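You operate a simulated robot arm through the tools that you are given. There is no shell and no other tool. Be economical: measure what you need, move in short steps, check, and stop when the job is done.

The job below is to be done with a simulated robot arm. You get a single attempt, and the scene is never put back.

Task
Empty the little teal-banded sack into the green hopper and split it.
Fine: open its mouth, stand the sack back, run the hopper empty into both trays, lever up again.
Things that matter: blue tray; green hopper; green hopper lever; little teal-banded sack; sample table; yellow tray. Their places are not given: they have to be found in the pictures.

It is judged by the outcome, as a careful person would: the job done as asked, and still so three seconds after it is handed in. It fails if anything else is knocked over, pushed out of place, dropped, spilled or broken.

Robot
A 6-joint arm with a fingered hand, fixed in place. Base frame: the origin is at the foot of the arm, x ahead of it, y to its left, z up. Readings come in mm, rad, newtons and seconds.
With the tool pointing down near the work surface it reaches from about 340 to 740 mm from the base axis. Its first joint turns from -2.007 to 2.007 rad. Payload 4 kg.
The tool frame sits at the grasp point between the pads (the TCP): z along the fingers, y along the line on which they close. The tips reach 26 mm beyond it. Largest opening 132 mm; the body of the gripper starts 73 mm behind the TCP. The gripper is a hand of 4 fingers: y runs from the thumb to the fingers, the wrist lies at [0, 0, -239] in the tool frame, and closing takes about 1.5 s.
Orientation is that of the tool frame in the base frame, as a unit quaternion [x, y, z, w]. With the fingers straight down and closing along the base's y, the tool's x points along the base's -x, its y along +y and its z along -z.

Tools
- The arm moves only by the tool send_rows. Its argument "targets" is a list of rows, each an object of numbers (a shift or turn left out is 0, a gripper value left out holds the last): "x", "y", "z": the shift along the tool's x, y, z in mm; "wx", "wy", "wz": the turn, a rotation vector about the tool's x, y, z in rad. In form: [{"x": .., "y": .., "z": .., "wx": .., "wy": .., "wz": ..}, ...]. A call has 1 to 8 rows; each row shifts and turns the commanded pose from where the row before left it, along the tool's axes as they then stand. "hand" is the gripper command, from -1 (shut) to 1 (fully open), values between in proportion, set as the call begins (left out, the last holds). Each row takes 0.2 s and may step no farther than 50 mm and 0.15 rad from the row before; otherwise, or with a gripper value out of range, the whole call is refused. Where a pose cannot be reached the arm comes as near as it can. A force on the tool above 40 N (or 10 N above the force at the start of the call, whichever is more), or a blocked arm, ends the call early, and 0.2 s more pass. The fingers move at their own pace (about 153 mm/s each) and stop on an object; they squeeze with about 26 N. The grip force told is the motor's: it shows also when the fingers shut on nothing. Time passes only in rows, and 0.2 s behind the last, so rows that do not move let the fingers close. It gives the time, the measured TCP pose, the force on the tool (base axes), the opening and the grip force at its end, in the units of the frame above (readings bear some noise), with the torque about the TCP (base axes, N m) and any sound that the robot's microphone picked up.
- Cameras (640 x 400 px; columns grow to the right, rows downward): "scene" is fixed at [399.3, -500.8, 1743.6]; the picture's right is [0.33, 0.94, 0.00], its down [0.90, -0.32, -0.29] and it looks along [-0.28, 0.10, -0.96] (base axes); focal length 214 px, centre (320, 200). "wrist" rides on the gripper at [68, 2, -97] in the tool frame; the picture's right is [-0.03, 1.00, 0.00], its down [-0.82, -0.02, -0.58] and it looks along [-0.58, -0.01, 0.82] (tool axes); focal length 270 px, centre (320, 200).
- snapshot(camera): a new picture of that camera. The clock stands still meanwhile.
- move_column(by): slides the trunk up (or, below 0, down) by that many mm; the arm rides with it, the base frame stays. It gives what a move gives, with no picture.
- set_grasp(shape): the hand has 4 fingers and takes this shape, open, in about a second: jaw (thumb against the fingers, like two jaws); tri (thumb and two fingers); tip (a fingertip pinch); poke (one finger out to press); point (the index stretched); flat (the hand flat); cup (the hand cupped); fist (a fist). The gripper value then closes the fingers along that shape, each until it touches; the sizes above hold for jaw. It gives what a move gives, with no picture.
- pixel_to_xyz(camera, pixels): there is no depth. For up to 12 entries [column, row, z] of the newest picture of that camera ("zoom" is the newest enlarged one), the place [x, y] in the base frame at which the ray of that pixel passes the height z, good to about 3 mm. The clock stands still meanwhile.
- inspect(camera, box): a new picture of the part [left, top, right, bottom] of that camera's present view, enlarged. The clock stands still meanwhile.
- finish_job(): hands the job in; it is judged then, once.

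Keep the steps short. Do not move on a guess: measure, check each grasp and each placing, and mend mistakes. In all there are 80 turns and 46 pictures (those below and enlarged ones count). Leave the gripper open and the arm clear of the work at the hand-in unless told otherwise, and finish with a single line.

The tools are called after "Request:" as a command line: name --argument value ..., lists and objects as JSON in quotes. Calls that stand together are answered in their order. send_rows: Moves the arm, as the interface text tells. Its arguments: {"type":"object","properties":{"targets":{"type":"array","items":{"type":"object","properties":{"x":{"type":"number"},"y":{"type":"number"},"z":{"type":"number"},"wx":{"type":"number"},"wy":{"type":"number"},"wz":{"type":"number"}}}},"hand":{"type":"number"}},"required":["targets"]} The other tools are called the same way: move_column (by) slides the trunk up or down; set_grasp (shape) gives the hand a shape; snapshot (camera) takes a picture; pixel_to_xyz (camera, pixels) gives the place at which the rays of pixels pass given heights; inspect (camera, box) takes an enlarged picture of a part of a camera's view; finish_job () hands the job in.

At the start:

```text
clock: 0.0
eef_pos: [125.8, -309.9, 1404.8]
ee_rot: [0.0, 1.0, 0.0, 0.0]
contact_force: [-0.4, -0.2, 0.3]
moment: [0.04, -0.01, -0.01]
opening: 131.9
grasp_force: 0.1
shape: jaw
trunk travel left (down, up): [-925.0, 65.0]
```

scene: 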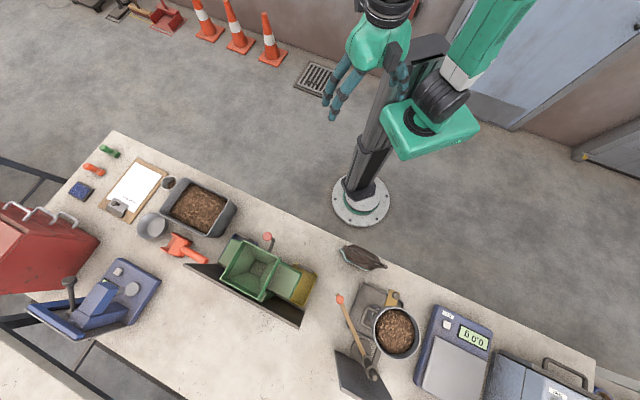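
wrist: 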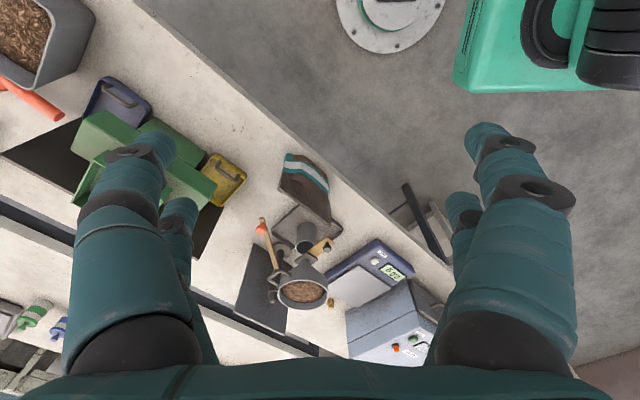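

I see the green hopper near (255,268), the yellow tray at (297,288) and a dark sack near (362,258). I'll enlarge these parts of the picture first.

Request:
inspect --camera "scene" --box '[180, 210, 340, 330]'

Request:
inspect --camera "scene" --box '[310, 220, 430, 300]'

Request:
inspect --camera "wrist" --box '[60, 70, 380, 270]'

```text
3.33 times, centred on (260, 270) of scene
```

zoom: 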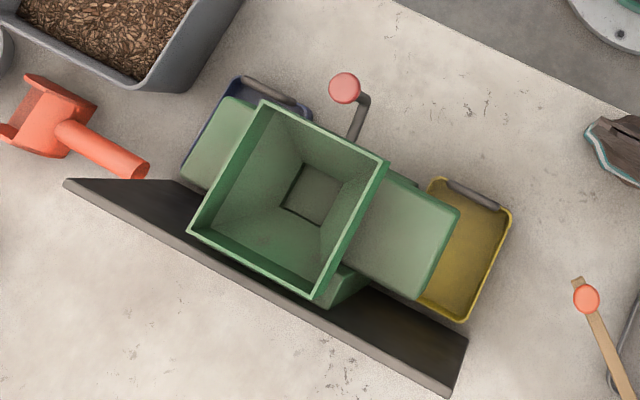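

```text
5.00 times, centred on (370, 260) of scene
```

zoom: 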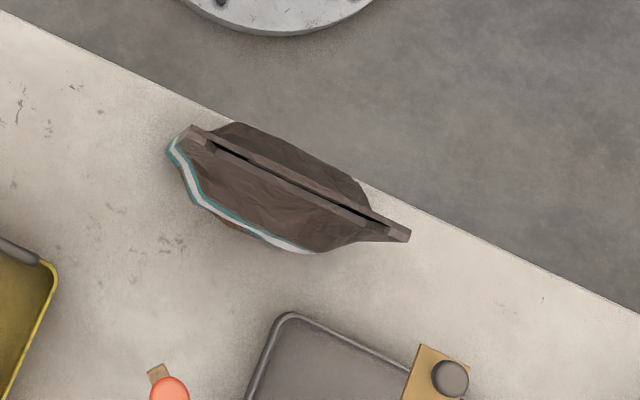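

```text
2.00 times, centred on (220, 170) of wrist
```

zoom: 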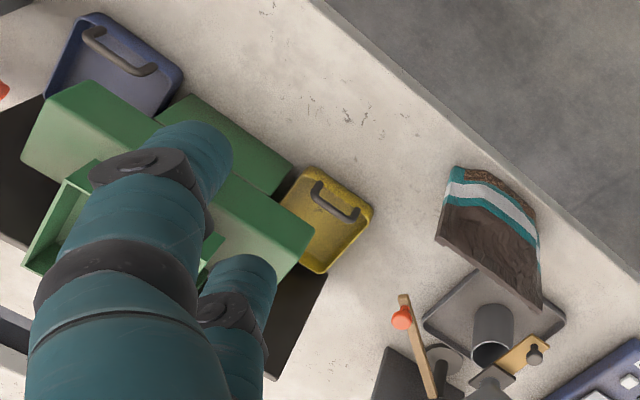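

Rays from both cameras at two heights will give me the height of the table and of the sack's ridge.

Request:
pixel_to_xyz --camera "scene" --pixels '[[344, 246, 700], [344, 246, 1000], [387.6, 267, 700], [387.6, 267, 1000], [317, 273.6, 700], [317, 273.6, 1000], [267.5, 236.5, 700], [267.5, 236.5, 1000]]'

Request:
pixel_to_xyz --camera "wrist" --pixels '[[278.5, 191, 700], [278.5, 191, 1000], [331.5, 223.5, 700], [331.5, 223.5, 1000], [246.5, 174, 700], [246.5, 174, 1000]]'

```text
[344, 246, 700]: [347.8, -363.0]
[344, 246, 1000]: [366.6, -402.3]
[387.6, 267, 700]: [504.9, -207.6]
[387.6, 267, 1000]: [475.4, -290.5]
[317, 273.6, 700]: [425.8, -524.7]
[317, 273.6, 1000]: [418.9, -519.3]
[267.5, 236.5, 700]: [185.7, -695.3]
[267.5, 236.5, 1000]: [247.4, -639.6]
```

```text
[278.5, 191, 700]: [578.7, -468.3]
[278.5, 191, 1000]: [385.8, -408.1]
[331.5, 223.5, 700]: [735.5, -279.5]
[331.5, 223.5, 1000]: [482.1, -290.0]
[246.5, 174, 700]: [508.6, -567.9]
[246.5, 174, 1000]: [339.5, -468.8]
```

The sack's ridge runs about (368,-406)→(474,-293) at z≈1015, and the tray rims are near z≈853. I'll turn the hand 60° towards the hopper to get a clear view with the wrist camera.

Request:
send_rows --targets '[{"wz": 0.15}, {"wz": 0.15}, {"wz": 0.15}, {"wz": 0.15}, {"wz": 0.15}, {"wz": 0.15}, {"wz": 0.15}]'

Request:
snapshot --camera "wrist"

```text
clock: 1.6
eef_pos: [124.9, -311.4, 1404.3]
ee_rot: [0.503, 0.864, 0.0, 0.0]
contact_force: [0.3, 0.8, 0.1]
moment: [0.04, -0.02, 0.01]
opening: 131.8
grasp_force: 0.1
shape: jaw
trunk travel left (down, up): [-925.0, 65.0]
```

```text
40 pictures are left
```

wrist: 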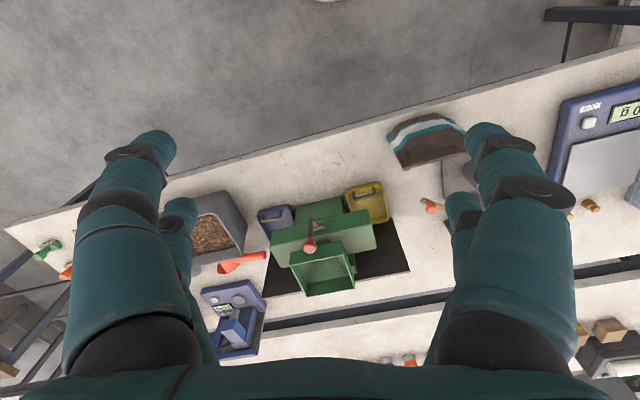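

Now the hopper is in clear view near (320,240). I'll enlarge it and the sack.

Request:
inspect --camera "wrist" --box '[240, 160, 420, 300]'

Request:
inspect --camera "wrist" --box '[370, 95, 490, 170]'

```text
2.86 times, centred on (330, 230) of wrist
```

zoom: 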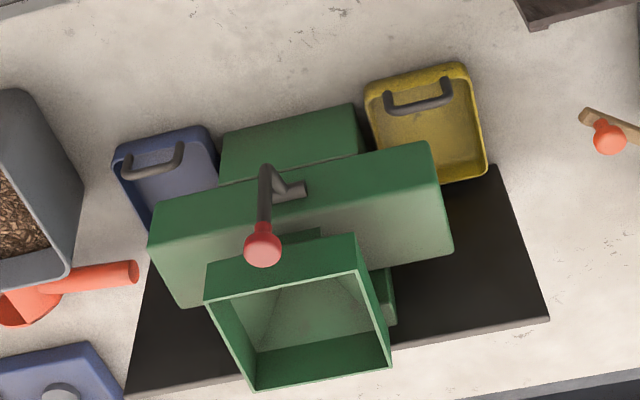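

```text
5.33 times, centred on (430, 132) of wrist
```

zoom: 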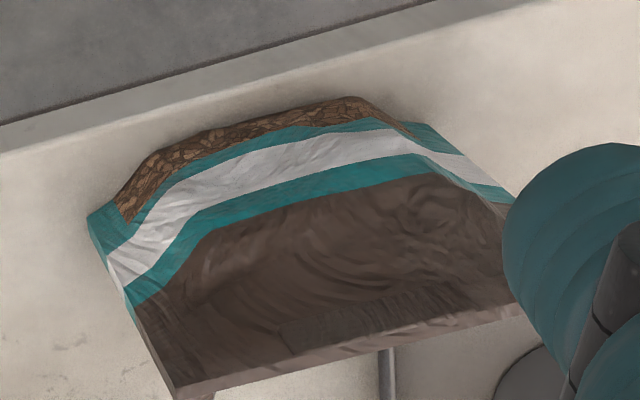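

This is a riffle splitter: hopper on top, lever on the front with its knob up, a blue tray to the left and a yellow one to the right. The sack's mouth looks like a flat slit. I'll move closer over the sack, at a safe height, to see it.

Request:
send_rows --targets '[{"wz": -0.15}, {"wz": -0.15}, {"x": -13, "y": 34.6, "z": 27}, {"x": -13, "y": 34.6, "z": 27}, {"x": -13, "y": 34.6, "z": 27}, {"x": -13, "y": 34.6, "z": 27}, {"x": -13, "y": 34.6, "z": 27}]'

Request:
snapshot --camera "wrist"

```text
clock: 3.2
eef_pos: [291.4, -232.1, 1269.4]
ee_rot: [0.366, 0.931, 0.0, 0.0]
contact_force: [-0.3, 0.2, 0.1]
moment: [0.02, 0.0, 0.04]
opening: 131.8
grasp_force: 0.0
shape: jaw
trunk travel left (down, up): [-925.0, 65.0]
```

```text
37 pictures are left
```

wrist: 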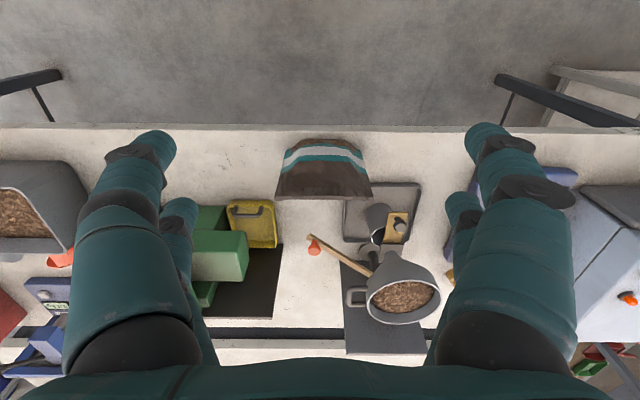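

Request:
inspect --camera "wrist" --box '[260, 125, 390, 215]'

Request:
pixel_to_xyz --camera "wrist" --pixels '[[276, 196, 1015], [372, 197, 1015], [288, 142, 830], [358, 142, 830]]'

Request:
pixel_to_xyz --camera "scene" --pixels '[[344, 246, 1015], [387.6, 267, 1015]]'

```text
4.44 times, centred on (325, 170) of wrist
```

zoom: 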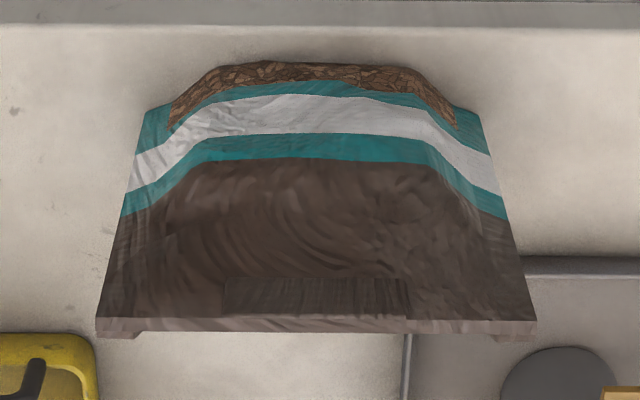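

```text
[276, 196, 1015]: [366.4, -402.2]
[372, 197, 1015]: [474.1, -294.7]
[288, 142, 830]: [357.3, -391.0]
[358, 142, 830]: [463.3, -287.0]
```

```text
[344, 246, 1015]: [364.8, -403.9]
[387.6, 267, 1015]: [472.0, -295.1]
```

The sack's face has a ribbed patch near the lip. I'll tilt the camera straight down over the sack, staying well above it, to see how the mouth is held shut.

Request:
send_rows --targets '[{"wy": 0.15}, {"wy": 0.15}, {"wy": 0.15}, {"wy": 0.15}, {"x": -43.5, "z": -13}, {"x": -43.5, "z": -13}, {"x": -43.5, "z": -13}, {"x": -43.5, "z": -13}]'

Request:
snapshot --camera "wrist"

```text
clock: 5.0
eef_pos: [419.7, -348.4, 1212.6]
ee_rot: [0.35, 0.888, 0.109, -0.277]
contact_force: [0.7, 0.1, 0.0]
moment: [0.0, 0.01, -0.03]
opening: 131.8
grasp_force: 0.1
shape: jaw
trunk travel left (down, up): [-925.0, 65.0]
```

```text
35 pictures are left
```

wrist: 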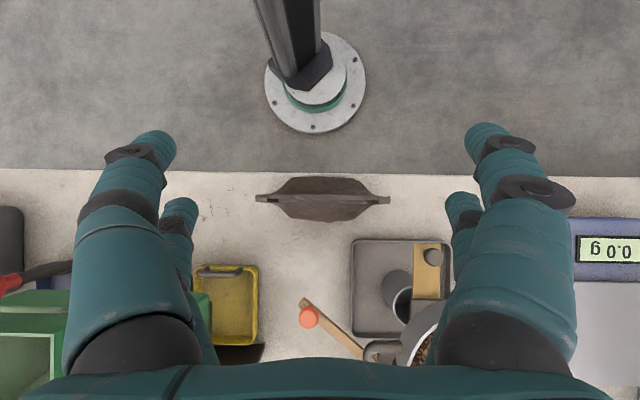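

Request:
inspect --camera "wrist" --box '[240, 160, 400, 240]'

Request:
pixel_to_xyz --camera "wrist" --pixels '[[256, 197, 1015], [391, 200, 1015], [322, 177, 900], [322, 222, 900], [305, 298, 840], [350, 238, 840], [412, 240, 840], [235, 270, 850], [260, 345, 850]]'

```text
4.00 times, centred on (320, 200) of wrist
```

zoom: 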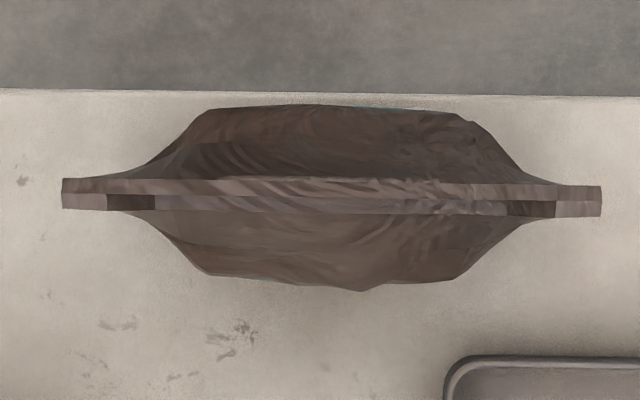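

```text
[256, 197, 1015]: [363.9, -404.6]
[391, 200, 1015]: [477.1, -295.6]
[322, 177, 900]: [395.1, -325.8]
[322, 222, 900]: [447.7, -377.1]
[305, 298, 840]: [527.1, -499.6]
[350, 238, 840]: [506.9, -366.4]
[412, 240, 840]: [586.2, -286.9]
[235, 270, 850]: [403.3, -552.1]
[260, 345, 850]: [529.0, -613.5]
```

From above I see two closed lips, a ridge about 157 mm long and 10 mm thick. I want a lower, frontal view of the ribbed patch, so I'll back off towards the base and tilt.

Request:
send_rows --targets '[{"x": 31, "z": 30}, {"x": 31, "z": 30}, {"x": 31, "z": 30}, {"x": 31, "z": 30}, {"wy": -0.15}, {"wy": -0.15}, {"wy": -0.15}, {"wy": -0.15}]'

Request:
send_rows --targets '[{"z": 30, "wy": -0.15}, {"z": 30, "wy": -0.15}, {"z": 25}]'

Request:
snapshot --camera "wrist"

```text
clock: 6.8
eef_pos: [291.3, -231.4, 1184.6]
ee_rot: [0.366, 0.931, -0.001, 0.001]
contact_force: [-1.4, 0.1, -0.5]
moment: [-0.05, -0.01, 0.02]
opening: 131.9
grasp_force: 0.1
shape: jaw
trunk travel left (down, up): [-925.0, 65.0]
```

```text
clock: 7.6
eef_pos: [300.0, -239.7, 1101.9]
ee_rot: [0.362, 0.92, -0.055, 0.139]
contact_force: [0.4, -0.2, 0.6]
moment: [0.0, -0.01, -0.01]
opening: 132.0
grasp_force: 0.1
shape: jaw
trunk travel left (down, up): [-925.0, 65.0]
```

```text
33 pictures are left
```

wrist: 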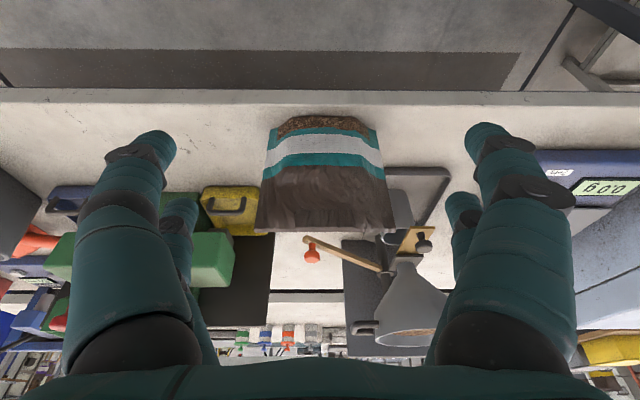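

Request:
inspect --camera "wrist" --box '[250, 170, 400, 250]'

Request:
inspect --camera "scene" --box '[335, 235, 395, 280]'

```text
4.27 times, centred on (325, 210) of wrist
```

zoom: 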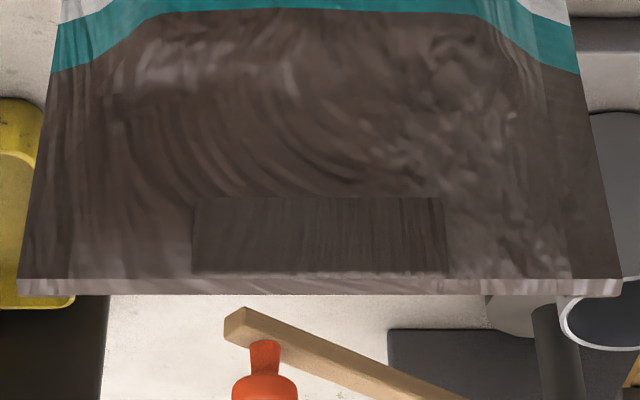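

```text
8.89 times, centred on (365, 258) of scene
```

zoom: 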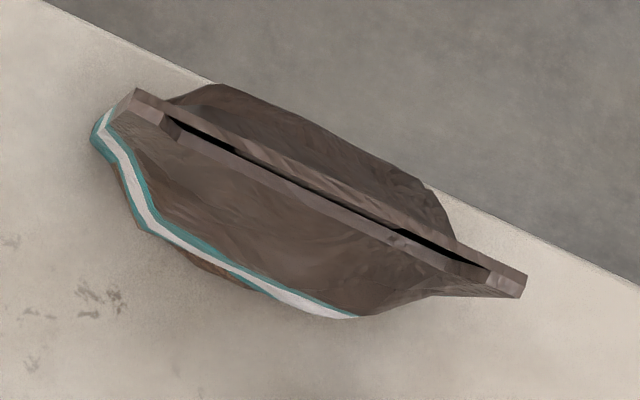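

A dark ribbed patch about 65×20 mm sits on the base-side face, and there's a thin gap between the lips. I need the profile, so I'll look at the sack end-on: untilt, then turn 90°.

Request:
send_rows --targets '[{"wy": 0.15, "z": -20}, {"wy": 0.15, "z": -20}, {"wz": -0.15}, {"wz": -0.15}, {"wz": -0.15}, {"wz": -0.15}, {"wz": -0.15}, {"wz": -0.15}]'

Request:
send_rows --targets '[{"wz": -0.15}, {"wz": -0.15}, {"wz": -0.15}, {"wz": -0.15}, {"wz": -0.07}]'

```text
clock: 9.4
eef_pos: [295.7, -231.6, 1140.9]
ee_rot: [-0.076, 0.997, 0.0, 0.0]
contact_force: [-0.8, 0.6, 0.7]
moment: [-0.01, 0.01, -0.01]
opening: 131.9
grasp_force: 0.0
shape: jaw
trunk travel left (down, up): [-925.0, 65.0]
```

```text
clock: 10.6
eef_pos: [317.3, -204.5, 1137.9]
ee_rot: [-0.395, 0.919, -0.006, -0.009]
contact_force: [-0.1, 0.1, 0.0]
moment: [0.01, -0.01, 0.03]
opening: 131.9
grasp_force: 0.0
shape: jaw
out of reach, approached as far as the arm can: row 4, 5
trunk travel left (down, up): [-925.0, 65.0]
```

Request:
send_rows --targets '[{"x": 36.4, "y": -24.6}, {"x": 36.4, "y": -24.6}, {"x": 36.4, "y": -24.6}, {"x": 36.4, "y": -24.6}, {"x": 36.4, "y": -24.6}, {"x": 36.4, "y": -24.6}, {"x": 36.4, "y": -24.6}]'

Request:
send_rows --targets '[{"wy": -0.15}, {"wy": -0.15}]'

Request:
snapshot --camera "wrist"

```text
clock: 12.2
eef_pos: [390.3, -338.6, 1104.8]
ee_rot: [-0.376, 0.926, -0.021, -0.035]
contact_force: [0.0, 0.1, -0.3]
moment: [0.05, 0.02, -0.01]
opening: 131.7
grasp_force: 0.1
shape: jaw
out of reach, approached as far as the arm can: row 1, 2, 3, 4, 5, 6, 7
trunk travel left (down, up): [-925.0, 65.0]
```

```text
clock: 12.8
eef_pos: [390.5, -336.8, 1104.8]
ee_rot: [-0.376, 0.926, -0.023, -0.036]
contact_force: [0.4, 0.4, -0.1]
moment: [-0.04, -0.01, 0.02]
opening: 132.2
grasp_force: 0.0
shape: jaw
out of reach, approached as far as the arm can: row 1, 2
trunk travel left (down, up): [-925.0, 65.0]
```

```text
30 pictures are left
```

wrist: 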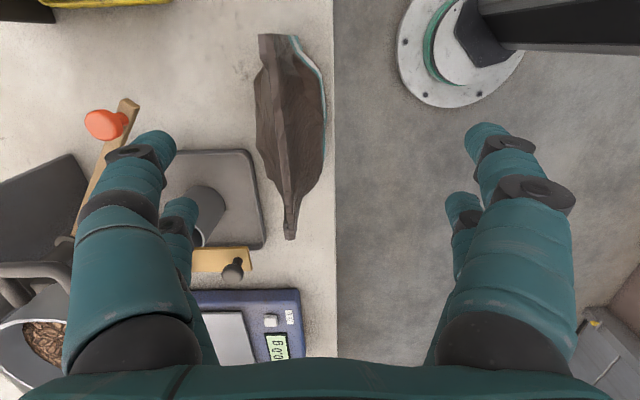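

The arm hit a wrist limit in that orientation and hovers above the sack with no contact. The view along the sack is still useful, so I'll zoom in before turning back.

Request:
inspect --camera "wrist" --box '[230, 25, 350, 245]'

```text
1.82 times, centred on (290, 135) of wrist
```

zoom: 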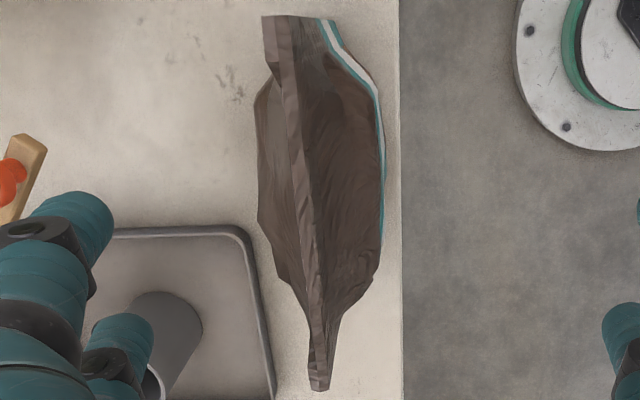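

Nothing sticks out of the profile. I'll raise the hand, turn it back, and take a much closer, flatter look at the ribbed patch.

Request:
send_rows --targets '[{"z": -40}, {"z": -40}, {"wz": 0.15}, {"wz": 0.15}, {"wz": 0.15}, {"wz": 0.15}, {"wz": 0.15}, {"wz": 0.15}]'

Request:
send_rows --targets '[{"wz": 0.15}, {"wz": 0.15}, {"wz": 0.15}, {"wz": 0.15}]'

```text
clock: 14.6
eef_pos: [393.5, -331.2, 1183.0]
ee_rot: [0.065, 0.997, -0.036, -0.022]
contact_force: [0.2, -0.1, -0.2]
moment: [0.04, -0.01, 0.01]
opening: 131.7
grasp_force: 0.0
shape: jaw
out of reach, approached as far as the arm can: row 2
trunk travel left (down, up): [-925.0, 65.0]
```

```text
clock: 15.6
eef_pos: [394.4, -329.7, 1183.0]
ee_rot: [0.357, 0.933, -0.04, -0.01]
contact_force: [-0.7, -0.3, -0.3]
moment: [-0.01, 0.02, 0.0]
opening: 131.9
grasp_force: 0.0
shape: jaw
trunk travel left (down, up): [-925.0, 65.0]
```

Request:
send_rows --targets '[{"wx": -0.08}, {"x": 42}, {"x": 42}, {"z": 35}, {"z": 35, "wy": -0.14}, {"z": 30, "wy": -0.14}, {"wy": -0.14}, {"wy": -0.14}]'

Request:
inspect --camera "wrist" --box '[240, 130, 400, 250]'

```text
clock: 17.4
eef_pos: [333.3, -281.1, 1081.3]
ee_rot: [0.347, 0.906, -0.098, 0.224]
contact_force: [0.6, 0.4, 0.0]
moment: [-0.05, 0.03, 0.0]
opening: 131.9
grasp_force: 0.0
shape: jaw
out of reach, approached as far as the arm can: row 7
trunk travel left (down, up): [-925.0, 65.0]
```

```text
3.33 times, centred on (320, 190) of wrist
```

zoom: 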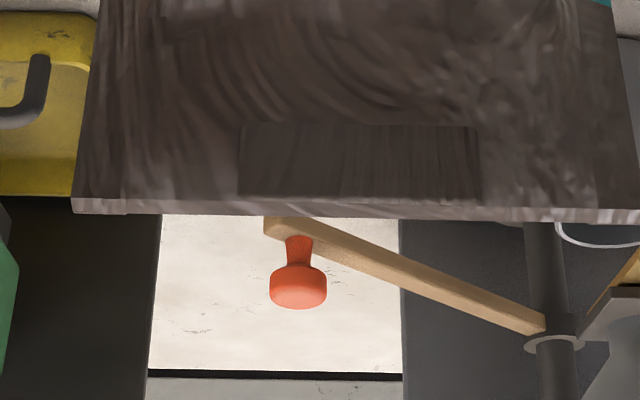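

Request:
inspect --camera "wrist" --box '[288, 160, 348, 200]'

Request:
inspect --camera "scene" --box '[342, 243, 372, 263]'

```text
10.00 times, centred on (318, 180) of wrist
```

zoom: 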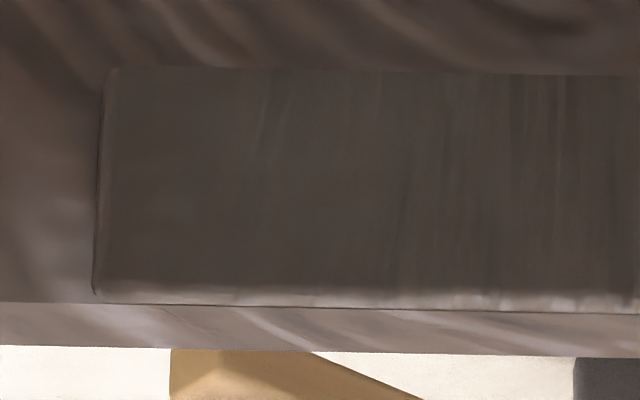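

```text
16.00 times, centred on (357, 253) of scene
```

zoom: 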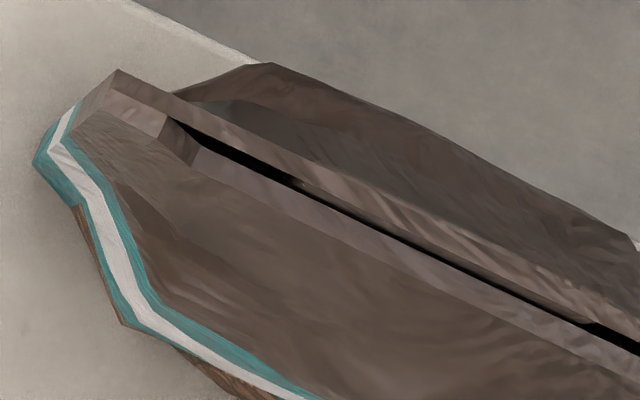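

The patch is a separate raised tab about 66×20×4 mm on the base-side lip. The slit also narrows over the same width, so it looks like a pull tab for that lip. I'll measure where it is.

Request:
pixel_to_xyz --camera "wrist" --pixels '[[295.4, 192, 1010], [368, 193, 1010], [295.4, 170.5, 990], [366.6, 171.4, 990], [295.4, 170.5, 985], [318, 190.4, 1010], [318, 194.5, 1015], [318, 188.5, 1010]]'

Request:
snapshot --camera "wrist"

```text
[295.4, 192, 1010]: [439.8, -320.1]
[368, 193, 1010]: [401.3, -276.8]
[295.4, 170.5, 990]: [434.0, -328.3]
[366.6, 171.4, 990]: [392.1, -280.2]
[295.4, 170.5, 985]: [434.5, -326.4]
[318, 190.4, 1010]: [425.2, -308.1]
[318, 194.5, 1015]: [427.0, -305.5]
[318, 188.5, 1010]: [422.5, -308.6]
```

```text
25 pictures are left
```

wrist: 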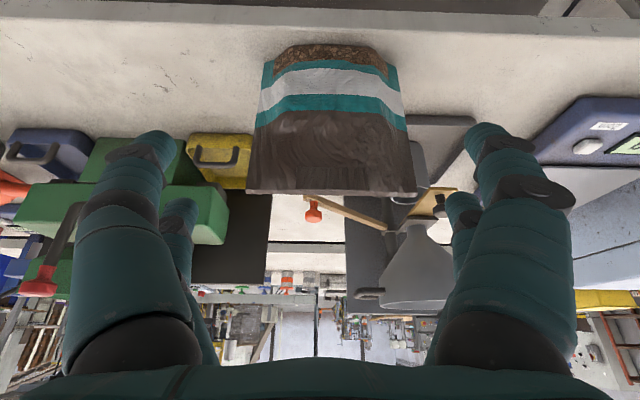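

Request:
pixel_to_xyz --camera "wrist" --pixels '[[295.4, 192, 1010], [368, 193, 1010], [295.4, 170.5, 990], [366.6, 171.4, 990], [318, 190.4, 1010], [318, 194.5, 1015], [245.6, 194.5, 1013], [416, 196, 1013], [40, 288, 1000], [40, 288, 1050], [262, 68, 826], [385, 68, 826]]'

```text
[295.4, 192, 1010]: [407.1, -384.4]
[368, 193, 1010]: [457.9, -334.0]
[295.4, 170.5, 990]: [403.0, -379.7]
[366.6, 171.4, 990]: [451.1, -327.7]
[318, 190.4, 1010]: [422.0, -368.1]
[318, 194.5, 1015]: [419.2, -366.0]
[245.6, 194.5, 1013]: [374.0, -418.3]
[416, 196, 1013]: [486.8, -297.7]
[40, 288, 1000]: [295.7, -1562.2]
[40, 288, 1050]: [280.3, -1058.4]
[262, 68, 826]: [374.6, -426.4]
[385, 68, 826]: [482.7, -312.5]
```

I'll set up a gentle grip on the tab's two ends. The hand goes to the ridge's azimuth (-44.6°), tilted 0.3 rad to lie along the face, with the opening near 95 mm and still clear of the sack.

Request:
send_rows --hand 0.45 --targets '[{"wy": 0.15}, {"wy": 0.15}, {"wy": 0.15}, {"wy": 0.04}, {"wz": 0.047}, {"wy": 0.15}, {"wy": 0.15}]'

Request:
snapshot --camera "wrist"

```text
clock: 19.0
eef_pos: [331.9, -283.2, 1084.0]
ee_rot: [0.379, 0.913, 0.047, -0.141]
contact_force: [-0.5, 0.3, -0.5]
moment: [0.01, 0.0, 0.0]
opening: 95.9
grasp_force: 0.0
shape: jaw
trunk travel left (down, up): [-925.0, 65.0]
```

```text
24 pictures are left
```

wrist: 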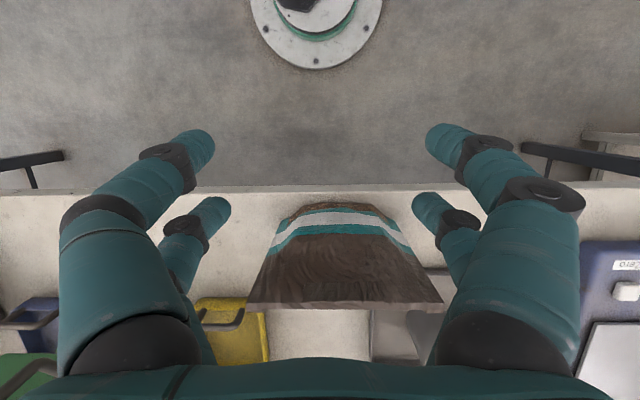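

Digit pairs sit at about x≈-24 and x≈+13 in the tool frame. I'll move to just in front of the tab, clear of the face, and look.

Request:
send_rows --targets '[{"x": -21, "y": 4.3, "z": 11}, {"x": -21, "y": 4.3, "z": 11}, {"x": -20, "y": 4.2, "z": 10}]'

Request:
snapshot --camera "wrist"

```text
clock: 19.8
eef_pos: [377.1, -310.6, 1035.3]
ee_rot: [0.378, 0.914, 0.047, -0.142]
contact_force: [-0.3, -0.6, -0.1]
moment: [0.01, 0.01, -0.01]
opening: 95.8
grasp_force: 0.1
shape: jaw
trunk travel left (down, up): [-925.0, 65.0]
```

```text
23 pictures are left
```

wrist: 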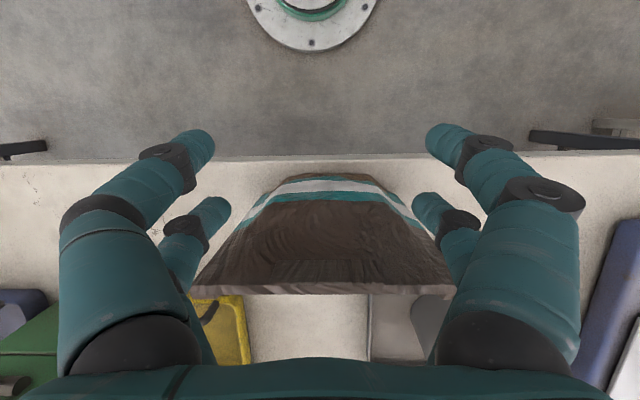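

It's centred: the tab spans columns 270–375, between the far digits. I'll advance towards the face in small steps and watch the force.

Request:
send_rows --targets '[{"x": -6}, {"x": -6}, {"x": -3}, {"x": -2}]'

Request:
inspect --camera "wrist" --box '[180, 170, 470, 310]'

```text
clock: 20.8
eef_pos: [388.2, -321.5, 1029.8]
ee_rot: [0.379, 0.914, 0.047, -0.14]
contact_force: [0.4, 0.7, 0.8]
moment: [0.02, -0.02, -0.01]
opening: 95.8
grasp_force: 0.0
shape: jaw
trunk travel left (down, up): [-925.0, 65.0]
```

```text
2.21 times, centred on (325, 240) of wrist
```

zoom: 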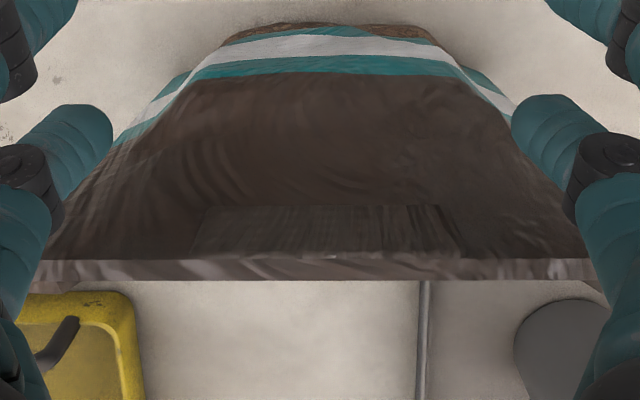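

No contact yet. I'll advance another 6 mm horizontally.

Request:
send_rows --targets '[{"x": -1.9, "z": -0.6}, {"x": -1.9, "z": -0.6}, {"x": -1.9, "z": -0.6}, {}]'

```text
clock: 21.8
eef_pos: [390.9, -324.0, 1029.7]
ee_rot: [0.379, 0.913, 0.047, -0.142]
contact_force: [-0.3, 0.0, 0.2]
moment: [0.0, -0.04, 0.01]
opening: 95.9
grasp_force: 0.1
shape: jaw
trunk travel left (down, up): [-925.0, 65.0]
```

Request:
send_rows --targets '[{"x": -1.9, "z": -0.6}, {"x": -1.9, "z": -0.6}, {}]'

Request:
inspect --camera "wrist" --box '[180, 170, 470, 310]'

```text
clock: 22.6
eef_pos: [394.5, -326.9, 1029.7]
ee_rot: [0.379, 0.913, 0.047, -0.141]
contact_force: [0.1, -0.6, -0.3]
moment: [0.06, -0.01, -0.03]
opening: 96.1
grasp_force: 0.0
shape: jaw
trunk travel left (down, up): [-925.0, 65.0]
```

```text
2.21 times, centred on (325, 240) of wrist
```

zoom: 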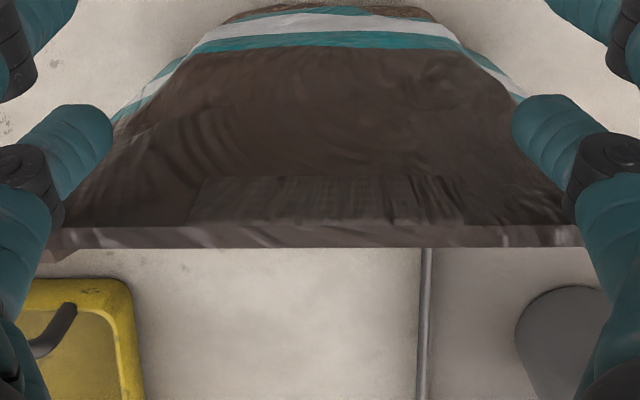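

Request:
send_rows --targets '[{"x": -1.9, "z": -0.6}, {"x": -1.9, "z": -0.6}, {}]'

Request:
send_rows --targets '[{"x": -1.9, "z": -0.6}, {"x": -1.9, "z": -0.6}, {}]'

```text
clock: 23.4
eef_pos: [396.8, -330.0, 1030.0]
ee_rot: [0.378, 0.914, 0.045, -0.141]
contact_force: [-0.1, -0.8, -0.3]
moment: [0.01, -0.02, 0.0]
opening: 96.1
grasp_force: 0.0
shape: jaw
trunk travel left (down, up): [-925.0, 65.0]
```

```text
clock: 24.2
eef_pos: [399.0, -332.8, 1028.3]
ee_rot: [0.379, 0.913, 0.047, -0.141]
contact_force: [-0.4, 0.4, 2.0]
moment: [0.04, -0.08, 0.07]
opening: 96.1
grasp_force: 0.1
shape: jaw
trunk travel left (down, up): [-925.0, 65.0]
```

A slight contact force (2 N) shows now. I'll close the fingers and see where they stop; about 68–70 mm would mean they have the tab's ends.

Request:
send_rows --hand -0.2 --targets '[{}, {}, {}, {}]'

Request:
inspect --camera "wrist" --box '[180, 170, 470, 310]'

```text
clock: 25.2
eef_pos: [399.9, -332.3, 1028.9]
ee_rot: [0.378, 0.914, 0.047, -0.141]
contact_force: [-1.2, 0.0, -0.5]
moment: [0.0, -0.01, -0.03]
opening: 53.3
grasp_force: 0.1
shape: jaw
trunk travel left (down, up): [-925.0, 65.0]
```

```text
2.21 times, centred on (325, 240) of wrist
```

zoom: 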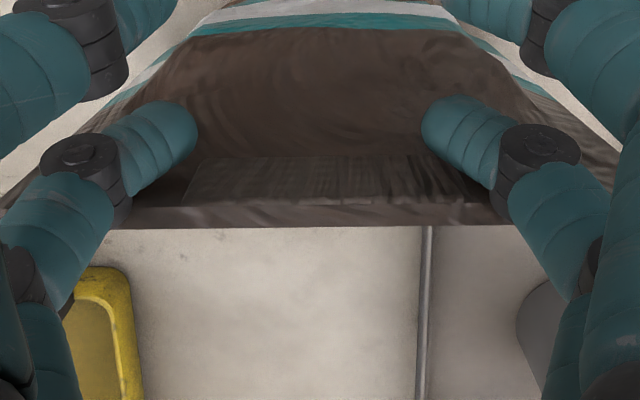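

The fingers passed in front of the tab and closed to 53 mm, so I'm not deep enough. I'll reopen and keep advancing until there is contact.

Request:
send_rows --hand 0.36 --targets '[{}, {}, {"x": -1.9, "z": -0.6}, {"x": -1.9, "z": -0.6}, {}]'

Request:
send_rows --targets '[{"x": -1.9, "z": -0.6}, {"x": -1.9, "z": -0.6}, {}]'

```text
clock: 26.4
eef_pos: [402.2, -335.4, 1028.1]
ee_rot: [0.378, 0.914, 0.046, -0.141]
contact_force: [-1.4, -0.2, 0.6]
moment: [0.01, -0.06, 0.03]
opening: 89.2
grasp_force: 0.0
shape: jaw
trunk travel left (down, up): [-925.0, 65.0]
```

```text
clock: 27.2
eef_pos: [404.5, -337.0, 1028.9]
ee_rot: [0.378, 0.914, 0.046, -0.141]
contact_force: [-1.3, 0.1, 1.0]
moment: [0.02, -0.03, 0.01]
opening: 89.4
grasp_force: 0.1
shape: jaw
trunk travel left (down, up): [-925.0, 65.0]
```

Request:
send_rows --targets '[{"x": -1.9, "z": -0.6}, {"x": -1.9, "z": -0.6}, {}]'

Request:
inspect --camera "wrist" --box '[180, 150, 470, 290]'

```text
clock: 28.0
eef_pos: [408.4, -341.7, 1028.8]
ee_rot: [0.379, 0.914, 0.046, -0.141]
contact_force: [0.5, 1.1, 0.5]
moment: [0.04, -0.07, 0.05]
opening: 89.3
grasp_force: 0.1
shape: jaw
trunk travel left (down, up): [-925.0, 65.0]
```

```text
2.21 times, centred on (325, 220) of wrist
```

zoom: 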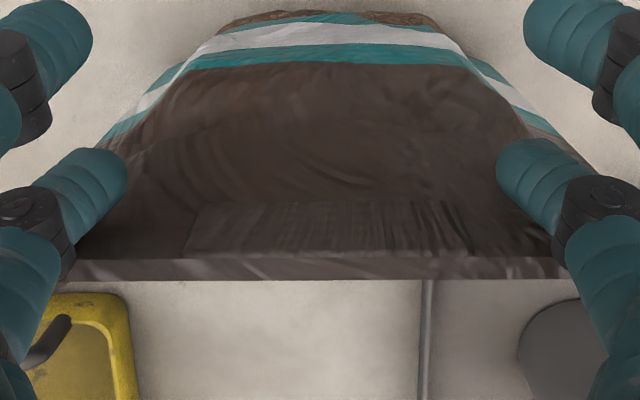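

The ridge hasn't come closer although I advanced, so the sack may be sliding or its lip moving. I'll check with the scene camera.

Request:
inspect --camera "scene" --box '[310, 220, 430, 300]'

```text
5.00 times, centred on (370, 260) of scene
```

zoom: 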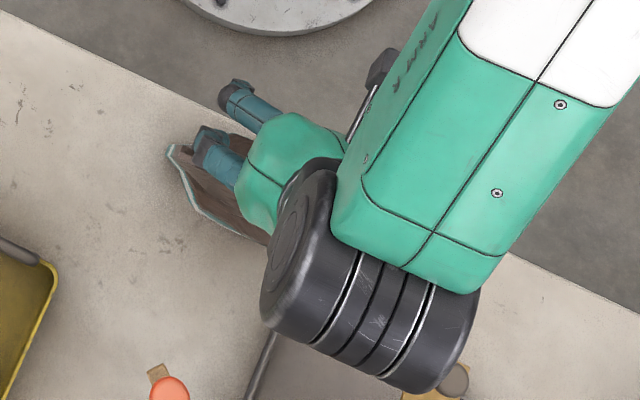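

Request:
send_rows --targets '[{"x": 14, "z": 3}, {"x": 14, "z": 3}, {"x": 14, "z": 3}]'

Request:
snapshot --camera "wrist"

```text
clock: 28.8
eef_pos: [376.9, -311.1, 1032.0]
ee_rot: [0.378, 0.914, 0.046, -0.139]
contact_force: [0.0, 0.8, 0.0]
moment: [-0.03, 0.03, -0.01]
opening: 89.4
grasp_force: 0.1
shape: jaw
trunk travel left (down, up): [-925.0, 65.0]
```

```text
17 pictures are left
```

wrist: 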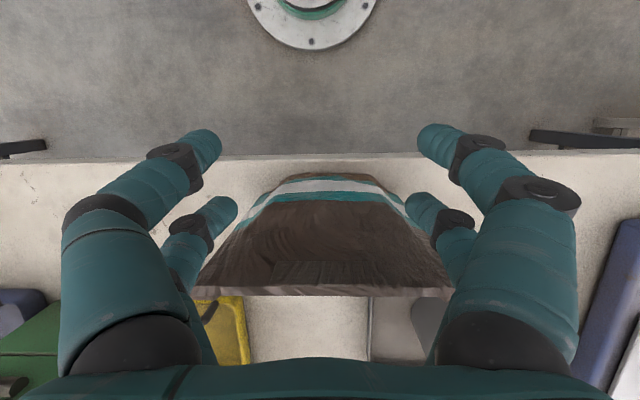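

The sack hasn't moved; the view is the same as before. I'll re-triangulate the ridge and tab from this pose.

Request:
pixel_to_xyz --camera "wrist" --pixels '[[197, 286, 1000], [197, 286, 1020], [455, 296, 1000], [455, 296, 1020], [326, 284, 1000], [326, 284, 1020], [272, 262, 1000], [272, 262, 980], [376, 265, 1000], [376, 265, 980]]'

Request:
pixel_to_xyz --camera "scene" --pixels '[[344, 246, 1000], [344, 246, 1020], [387.6, 267, 1000], [387.6, 267, 1020]]'

```text
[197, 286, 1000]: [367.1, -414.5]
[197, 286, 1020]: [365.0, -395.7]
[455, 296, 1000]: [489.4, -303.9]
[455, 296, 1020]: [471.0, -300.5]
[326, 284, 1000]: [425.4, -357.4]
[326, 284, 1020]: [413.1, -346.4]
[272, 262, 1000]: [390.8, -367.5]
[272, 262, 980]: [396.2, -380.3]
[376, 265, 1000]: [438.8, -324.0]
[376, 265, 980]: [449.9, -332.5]
```

```text
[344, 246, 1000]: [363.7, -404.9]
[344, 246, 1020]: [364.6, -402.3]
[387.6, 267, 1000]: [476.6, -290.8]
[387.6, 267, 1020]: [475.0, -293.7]
```

Refined: the ridge top is at z≈1013 and the tab spans z≈996–1010, so my fingertips were too high and barely overlapped it. I'll lower by 15 mm and approach again in small steps.

Request:
send_rows --targets '[{"x": -4.4, "y": 3, "z": 14.3}, {"x": -7.6, "z": -2.4}, {"x": -7.6, "z": -2.4}, {}]'

Request:
send_rows --targets '[{"x": -1.9, "z": -0.6}, {"x": -1.9, "z": -0.6}, {"x": -1.9, "z": -0.6}, {}]'

Request:
send_rows --targets '[{"x": -1.9, "z": -0.6}, {"x": -1.9, "z": -0.6}, {}]'

```text
clock: 29.8
eef_pos: [391.6, -319.1, 1019.9]
ee_rot: [0.379, 0.914, 0.047, -0.141]
contact_force: [0.6, 0.5, -0.1]
moment: [0.01, 0.01, 0.0]
opening: 89.6
grasp_force: 0.0
shape: jaw
trunk travel left (down, up): [-925.0, 65.0]
```

```text
clock: 30.8
eef_pos: [394.9, -324.3, 1018.9]
ee_rot: [0.378, 0.914, 0.047, -0.141]
contact_force: [-1.3, 0.3, -1.0]
moment: [-0.02, 0.01, 0.01]
opening: 89.3
grasp_force: 0.0
shape: jaw
trunk travel left (down, up): [-925.0, 65.0]
```

```text
clock: 31.6
eef_pos: [397.0, -326.8, 1017.6]
ee_rot: [0.379, 0.913, 0.047, -0.141]
contact_force: [-1.2, -0.2, -0.2]
moment: [0.01, 0.04, 0.01]
opening: 89.3
grasp_force: 0.1
shape: jaw
trunk travel left (down, up): [-925.0, 65.0]
```

Request:
send_rows --targets '[{"x": -1.9, "z": -0.6}, {"x": -1.9, "z": -0.6}, {}]'

Request:
send_rows --targets '[{"x": -1.9, "z": -0.6}, {"x": -1.9, "z": -0.6}, {}]'

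Request:
send_rows --hand -0.2 --targets '[{}, {}, {}, {}]'

Request:
inspect --camera "wrist" --box '[180, 150, 470, 310]'

```text
clock: 32.4
eef_pos: [399.0, -329.5, 1017.5]
ee_rot: [0.379, 0.914, 0.046, -0.141]
contact_force: [0.0, 0.4, 0.7]
moment: [-0.06, -0.01, 0.01]
opening: 89.5
grasp_force: 0.1
shape: jaw
trunk travel left (down, up): [-925.0, 65.0]
```

```text
clock: 33.2
eef_pos: [402.8, -333.7, 1018.7]
ee_rot: [0.378, 0.914, 0.046, -0.14]
contact_force: [-1.2, 0.0, 0.4]
moment: [-0.03, -0.01, -0.01]
opening: 89.8
grasp_force: 0.1
shape: jaw
trunk travel left (down, up): [-925.0, 65.0]
```

```text
clock: 34.2
eef_pos: [402.9, -330.5, 1019.5]
ee_rot: [0.378, 0.914, 0.046, -0.141]
contact_force: [-0.8, 1.1, -0.3]
moment: [-0.02, -0.03, 0.04]
opening: 53.5
grasp_force: 0.1
shape: jaw
trunk travel left (down, up): [-925.0, 65.0]
```

```text
2.21 times, centred on (325, 230) of wrist
```

zoom: 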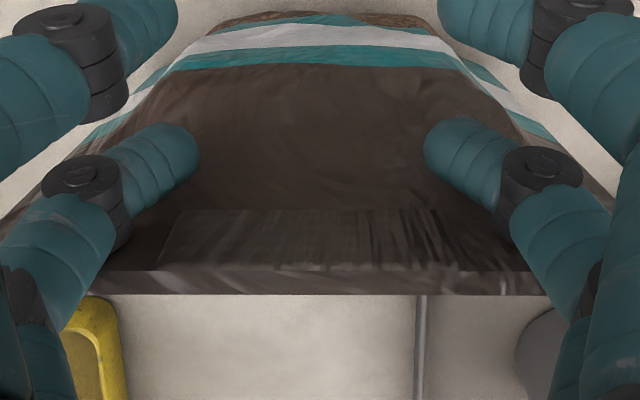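

The sack is light and the round fingertips ride over the tab, so I'll drop this grip. I'll retreat, open, and look straight down into the slit at high zoom.

Request:
send_rows --hand 1 --targets '[{"x": 15}, {"x": 25}, {"z": -45}, {"z": -45}, {"z": -45}, {"wy": 0.15}, {"wy": 0.15}, {"x": -30}]'

Request:
snapshot --camera "wrist"

```text
clock: 36.0
eef_pos: [423.8, -346.8, 1140.1]
ee_rot: [0.367, 0.882, 0.104, -0.277]
contact_force: [0.3, 0.2, 0.1]
moment: [0.01, 0.04, 0.01]
opening: 132.1
grasp_force: 0.1
shape: jaw
trunk travel left (down, up): [-925.0, 65.0]
```

```text
15 pictures are left
```

wrist: 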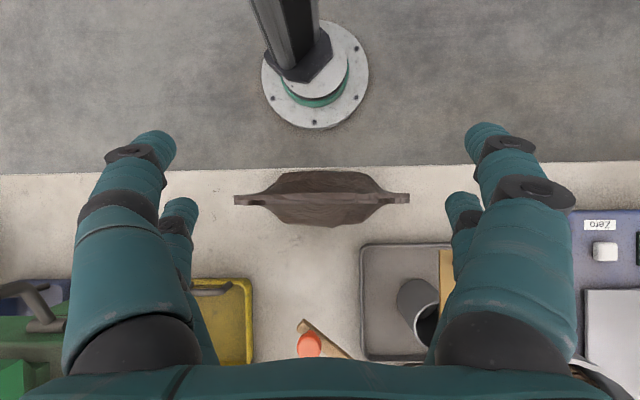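

Request:
inspect --camera "wrist" --box '[290, 170, 360, 225]'

Request:
pixel_to_xyz --camera "wrist" --pixels '[[234, 199, 1013], [410, 199, 1013], [322, 199, 1013], [34, 290, 950], [34, 290, 1000]]'

```text
7.27 times, centred on (325, 198) of wrist
```

zoom: 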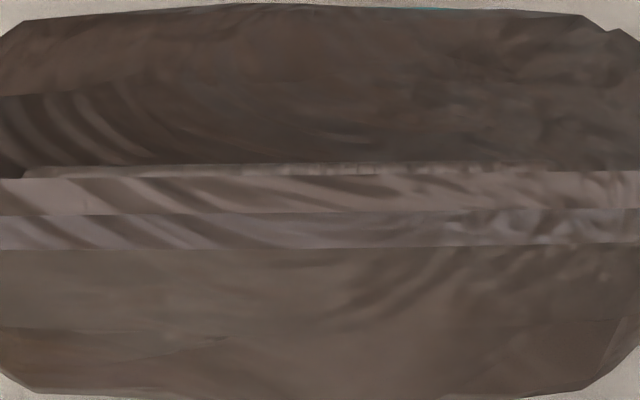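

```text
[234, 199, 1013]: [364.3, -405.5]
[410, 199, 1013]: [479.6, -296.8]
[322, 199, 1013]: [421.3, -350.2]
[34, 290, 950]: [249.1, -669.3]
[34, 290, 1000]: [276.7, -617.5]
```

From above the lips touch and the tab adds only a small ledge. A quick force test next: come down vertically with the far digits straddling the tab's ends, slowly, to find out whether the lip beside the tab is solid.

Request:
send_rows --hand 0.36 --targets '[{"wy": -0.15}, {"wy": -0.15}, {"wy": -0.15}, {"wy": -0.15}, {"x": 15, "y": -4.2}, {"z": 45}, {"z": 45}]'

Request:
send_rows --targets '[{"z": 4}, {"z": 4}, {"z": 4}, {}]'

Request:
send_rows --targets '[{"z": 3}, {"z": 3}, {}]'

```text
clock: 37.6
eef_pos: [411.7, -342.1, 1049.7]
ee_rot: [0.381, 0.924, -0.01, -0.002]
contact_force: [-0.1, 0.0, -0.1]
moment: [0.0, 0.05, 0.02]
opening: 90.1
grasp_force: 0.1
shape: jaw
trunk travel left (down, up): [-925.0, 65.0]
```

```text
clock: 38.6
eef_pos: [410.5, -345.2, 1045.4]
ee_rot: [0.382, 0.924, -0.013, 0.004]
contact_force: [-3.4, 2.8, 23.6]
moment: [0.56, -0.88, 0.16]
opening: 89.5
grasp_force: 0.1
shape: jaw
trunk travel left (down, up): [-925.0, 65.0]
stopped in row 4: the force on the tool passed its limit at 41 N (the readings are from after the stop); the commanded pose is now the measured one
```

```text
clock: 39.1
eef_pos: [410.6, -344.6, 1045.6]
ee_rot: [0.382, 0.924, -0.015, 0.007]
contact_force: [-3.7, 2.7, 28.1]
moment: [0.6, -1.01, 0.21]
opening: 88.9
grasp_force: 0.0
shape: jaw
trunk travel left (down, up): [-925.0, 65.0]
stopped in row 2: the force on the tool passed its limit at 43 N (the readings are from after the stop); the commanded pose is now the measured one
```

The lip top is solid and the tips meet it at TCP z≈1045. The black band seen from the scene side fits a base-side lip standing about 20 mm above the front lip, so I can pinch the tab across its thickness. I'll lift and turn 90° so the fingers close across the lip.

Request:
send_rows --hand 0 --targets '[{"z": -45}, {"z": -45, "wx": -0.022, "wy": 0.024}, {"wz": 0.15}, {"wz": 0.15}, {"wz": 0.15}, {"wz": 0.15}, {"wz": 0.15}, {"wz": 0.15}]'

Request:
send_rows --targets '[{"wz": 0.15}, {"wz": 0.15}, {"wz": 0.15}, {"wz": 0.15}, {"wz": 0.071}]'

Request:
snapshot --camera "wrist"

```text
clock: 40.9
eef_pos: [413.2, -343.0, 1133.3]
ee_rot: [0.747, 0.665, 0.001, -0.004]
contact_force: [-0.2, 0.1, -0.3]
moment: [0.01, 0.04, 0.0]
opening: 66.5
grasp_force: 0.0
shape: jaw
trunk travel left (down, up): [-925.0, 65.0]
```

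```text
clock: 42.1
eef_pos: [411.8, -342.6, 1131.4]
ee_rot: [0.924, 0.382, -0.001, -0.004]
contact_force: [0.6, -1.0, -0.2]
moment: [0.01, 0.01, 0.03]
opening: 66.6
grasp_force: 0.1
shape: jaw
trunk travel left (down, up): [-925.0, 65.0]
```

```text
13 pictures are left
```

wrist: 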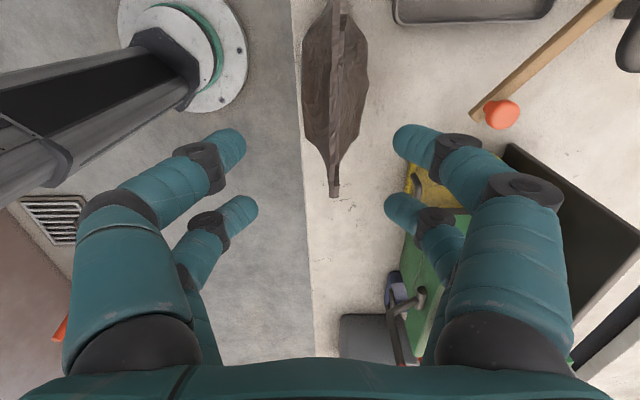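

The 90° turn worked and the fingers now close across the lip (picture right is away from the base). I'll zoom on the ridge end-on to see the lip heights.

Request:
inspect --camera "wrist" --box '[290, 60, 390, 210]'

Request:
pixel_to_xyz --camera "wrist" --pixels '[[332, 196, 1013], [342, 0, 1013], [332, 120, 1013], [349, 120, 1000]]'

```text
2.67 times, centred on (340, 135) of wrist
```

zoom: 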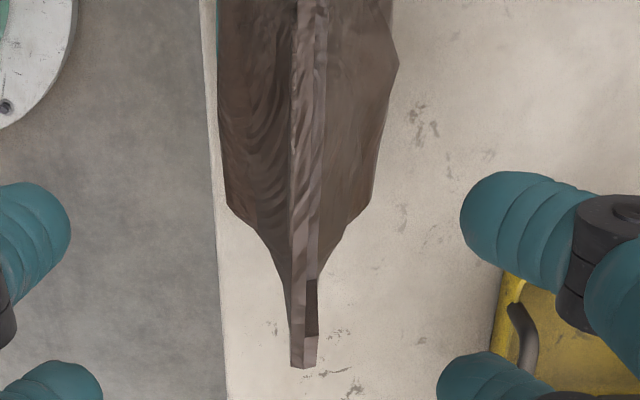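

```text
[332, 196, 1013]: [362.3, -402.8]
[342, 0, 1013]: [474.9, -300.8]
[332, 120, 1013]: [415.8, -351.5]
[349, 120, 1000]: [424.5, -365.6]
```

Next I'll shift 12 mm outward to centre on the tall lip, narrow the opening to about 40 mm, and descend beside it to 14 mm below the top.

Request:
send_rows --hand -0.4 --targets '[{"y": 12, "x": 1}, {}, {"z": 40}, {"z": 40}, {"z": 10}, {"z": 5}, {"z": 5}, {}]'

Request:
send_rows --hand -1 --targets '[{}, {}, {}, {}, {}]'

```text
clock: 43.9
eef_pos: [420.6, -350.1, 1032.0]
ee_rot: [0.923, 0.384, -0.001, -0.004]
contact_force: [0.4, -0.2, 0.2]
moment: [0.03, 0.02, 0.0]
opening: 39.8
grasp_force: 0.2
shape: jaw
trunk travel left (down, up): [-925.0, 65.0]
```

```text
clock: 45.1
eef_pos: [419.7, -350.0, 1031.3]
ee_rot: [0.923, 0.384, -0.001, -0.005]
contact_force: [0.7, -0.3, -0.4]
moment: [0.0, 0.0, 0.01]
opening: 0.0
grasp_force: 25.7
shape: jaw
trunk travel left (down, up): [-925.0, 65.0]
```

The fingers shut fully to 0 mm, so nothing is between them. I'll look.

Request:
snapshot --camera "wrist"

```text
11 pictures are left
```

wrist: 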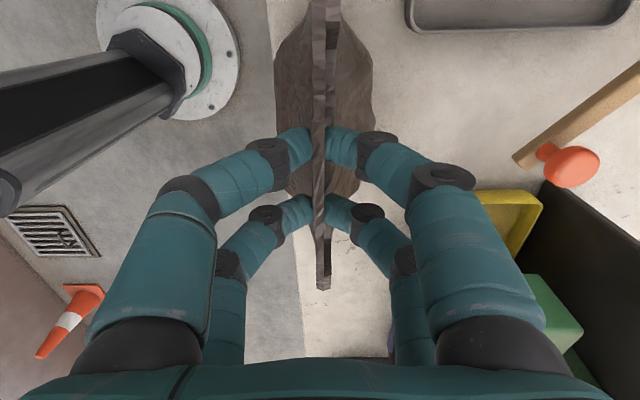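

The picture shows the tips clamped on the ridge from both sides, with a grip force of 26 N. I'll zoom to see whether one or both lips are held.

Request:
inspect --camera "wrist" --box '[265, 110, 385, 300]'

```text
2.11 times, centred on (325, 205) of wrist
```

zoom: 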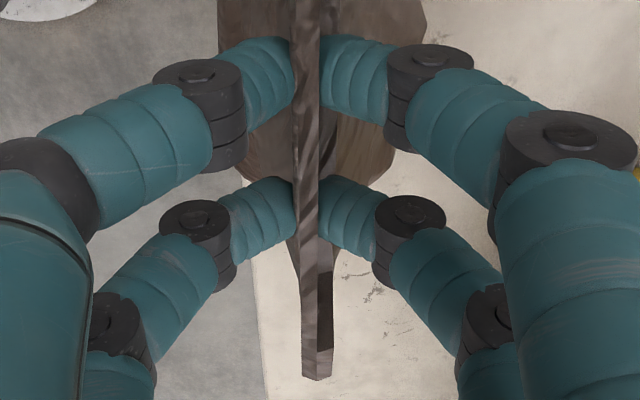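

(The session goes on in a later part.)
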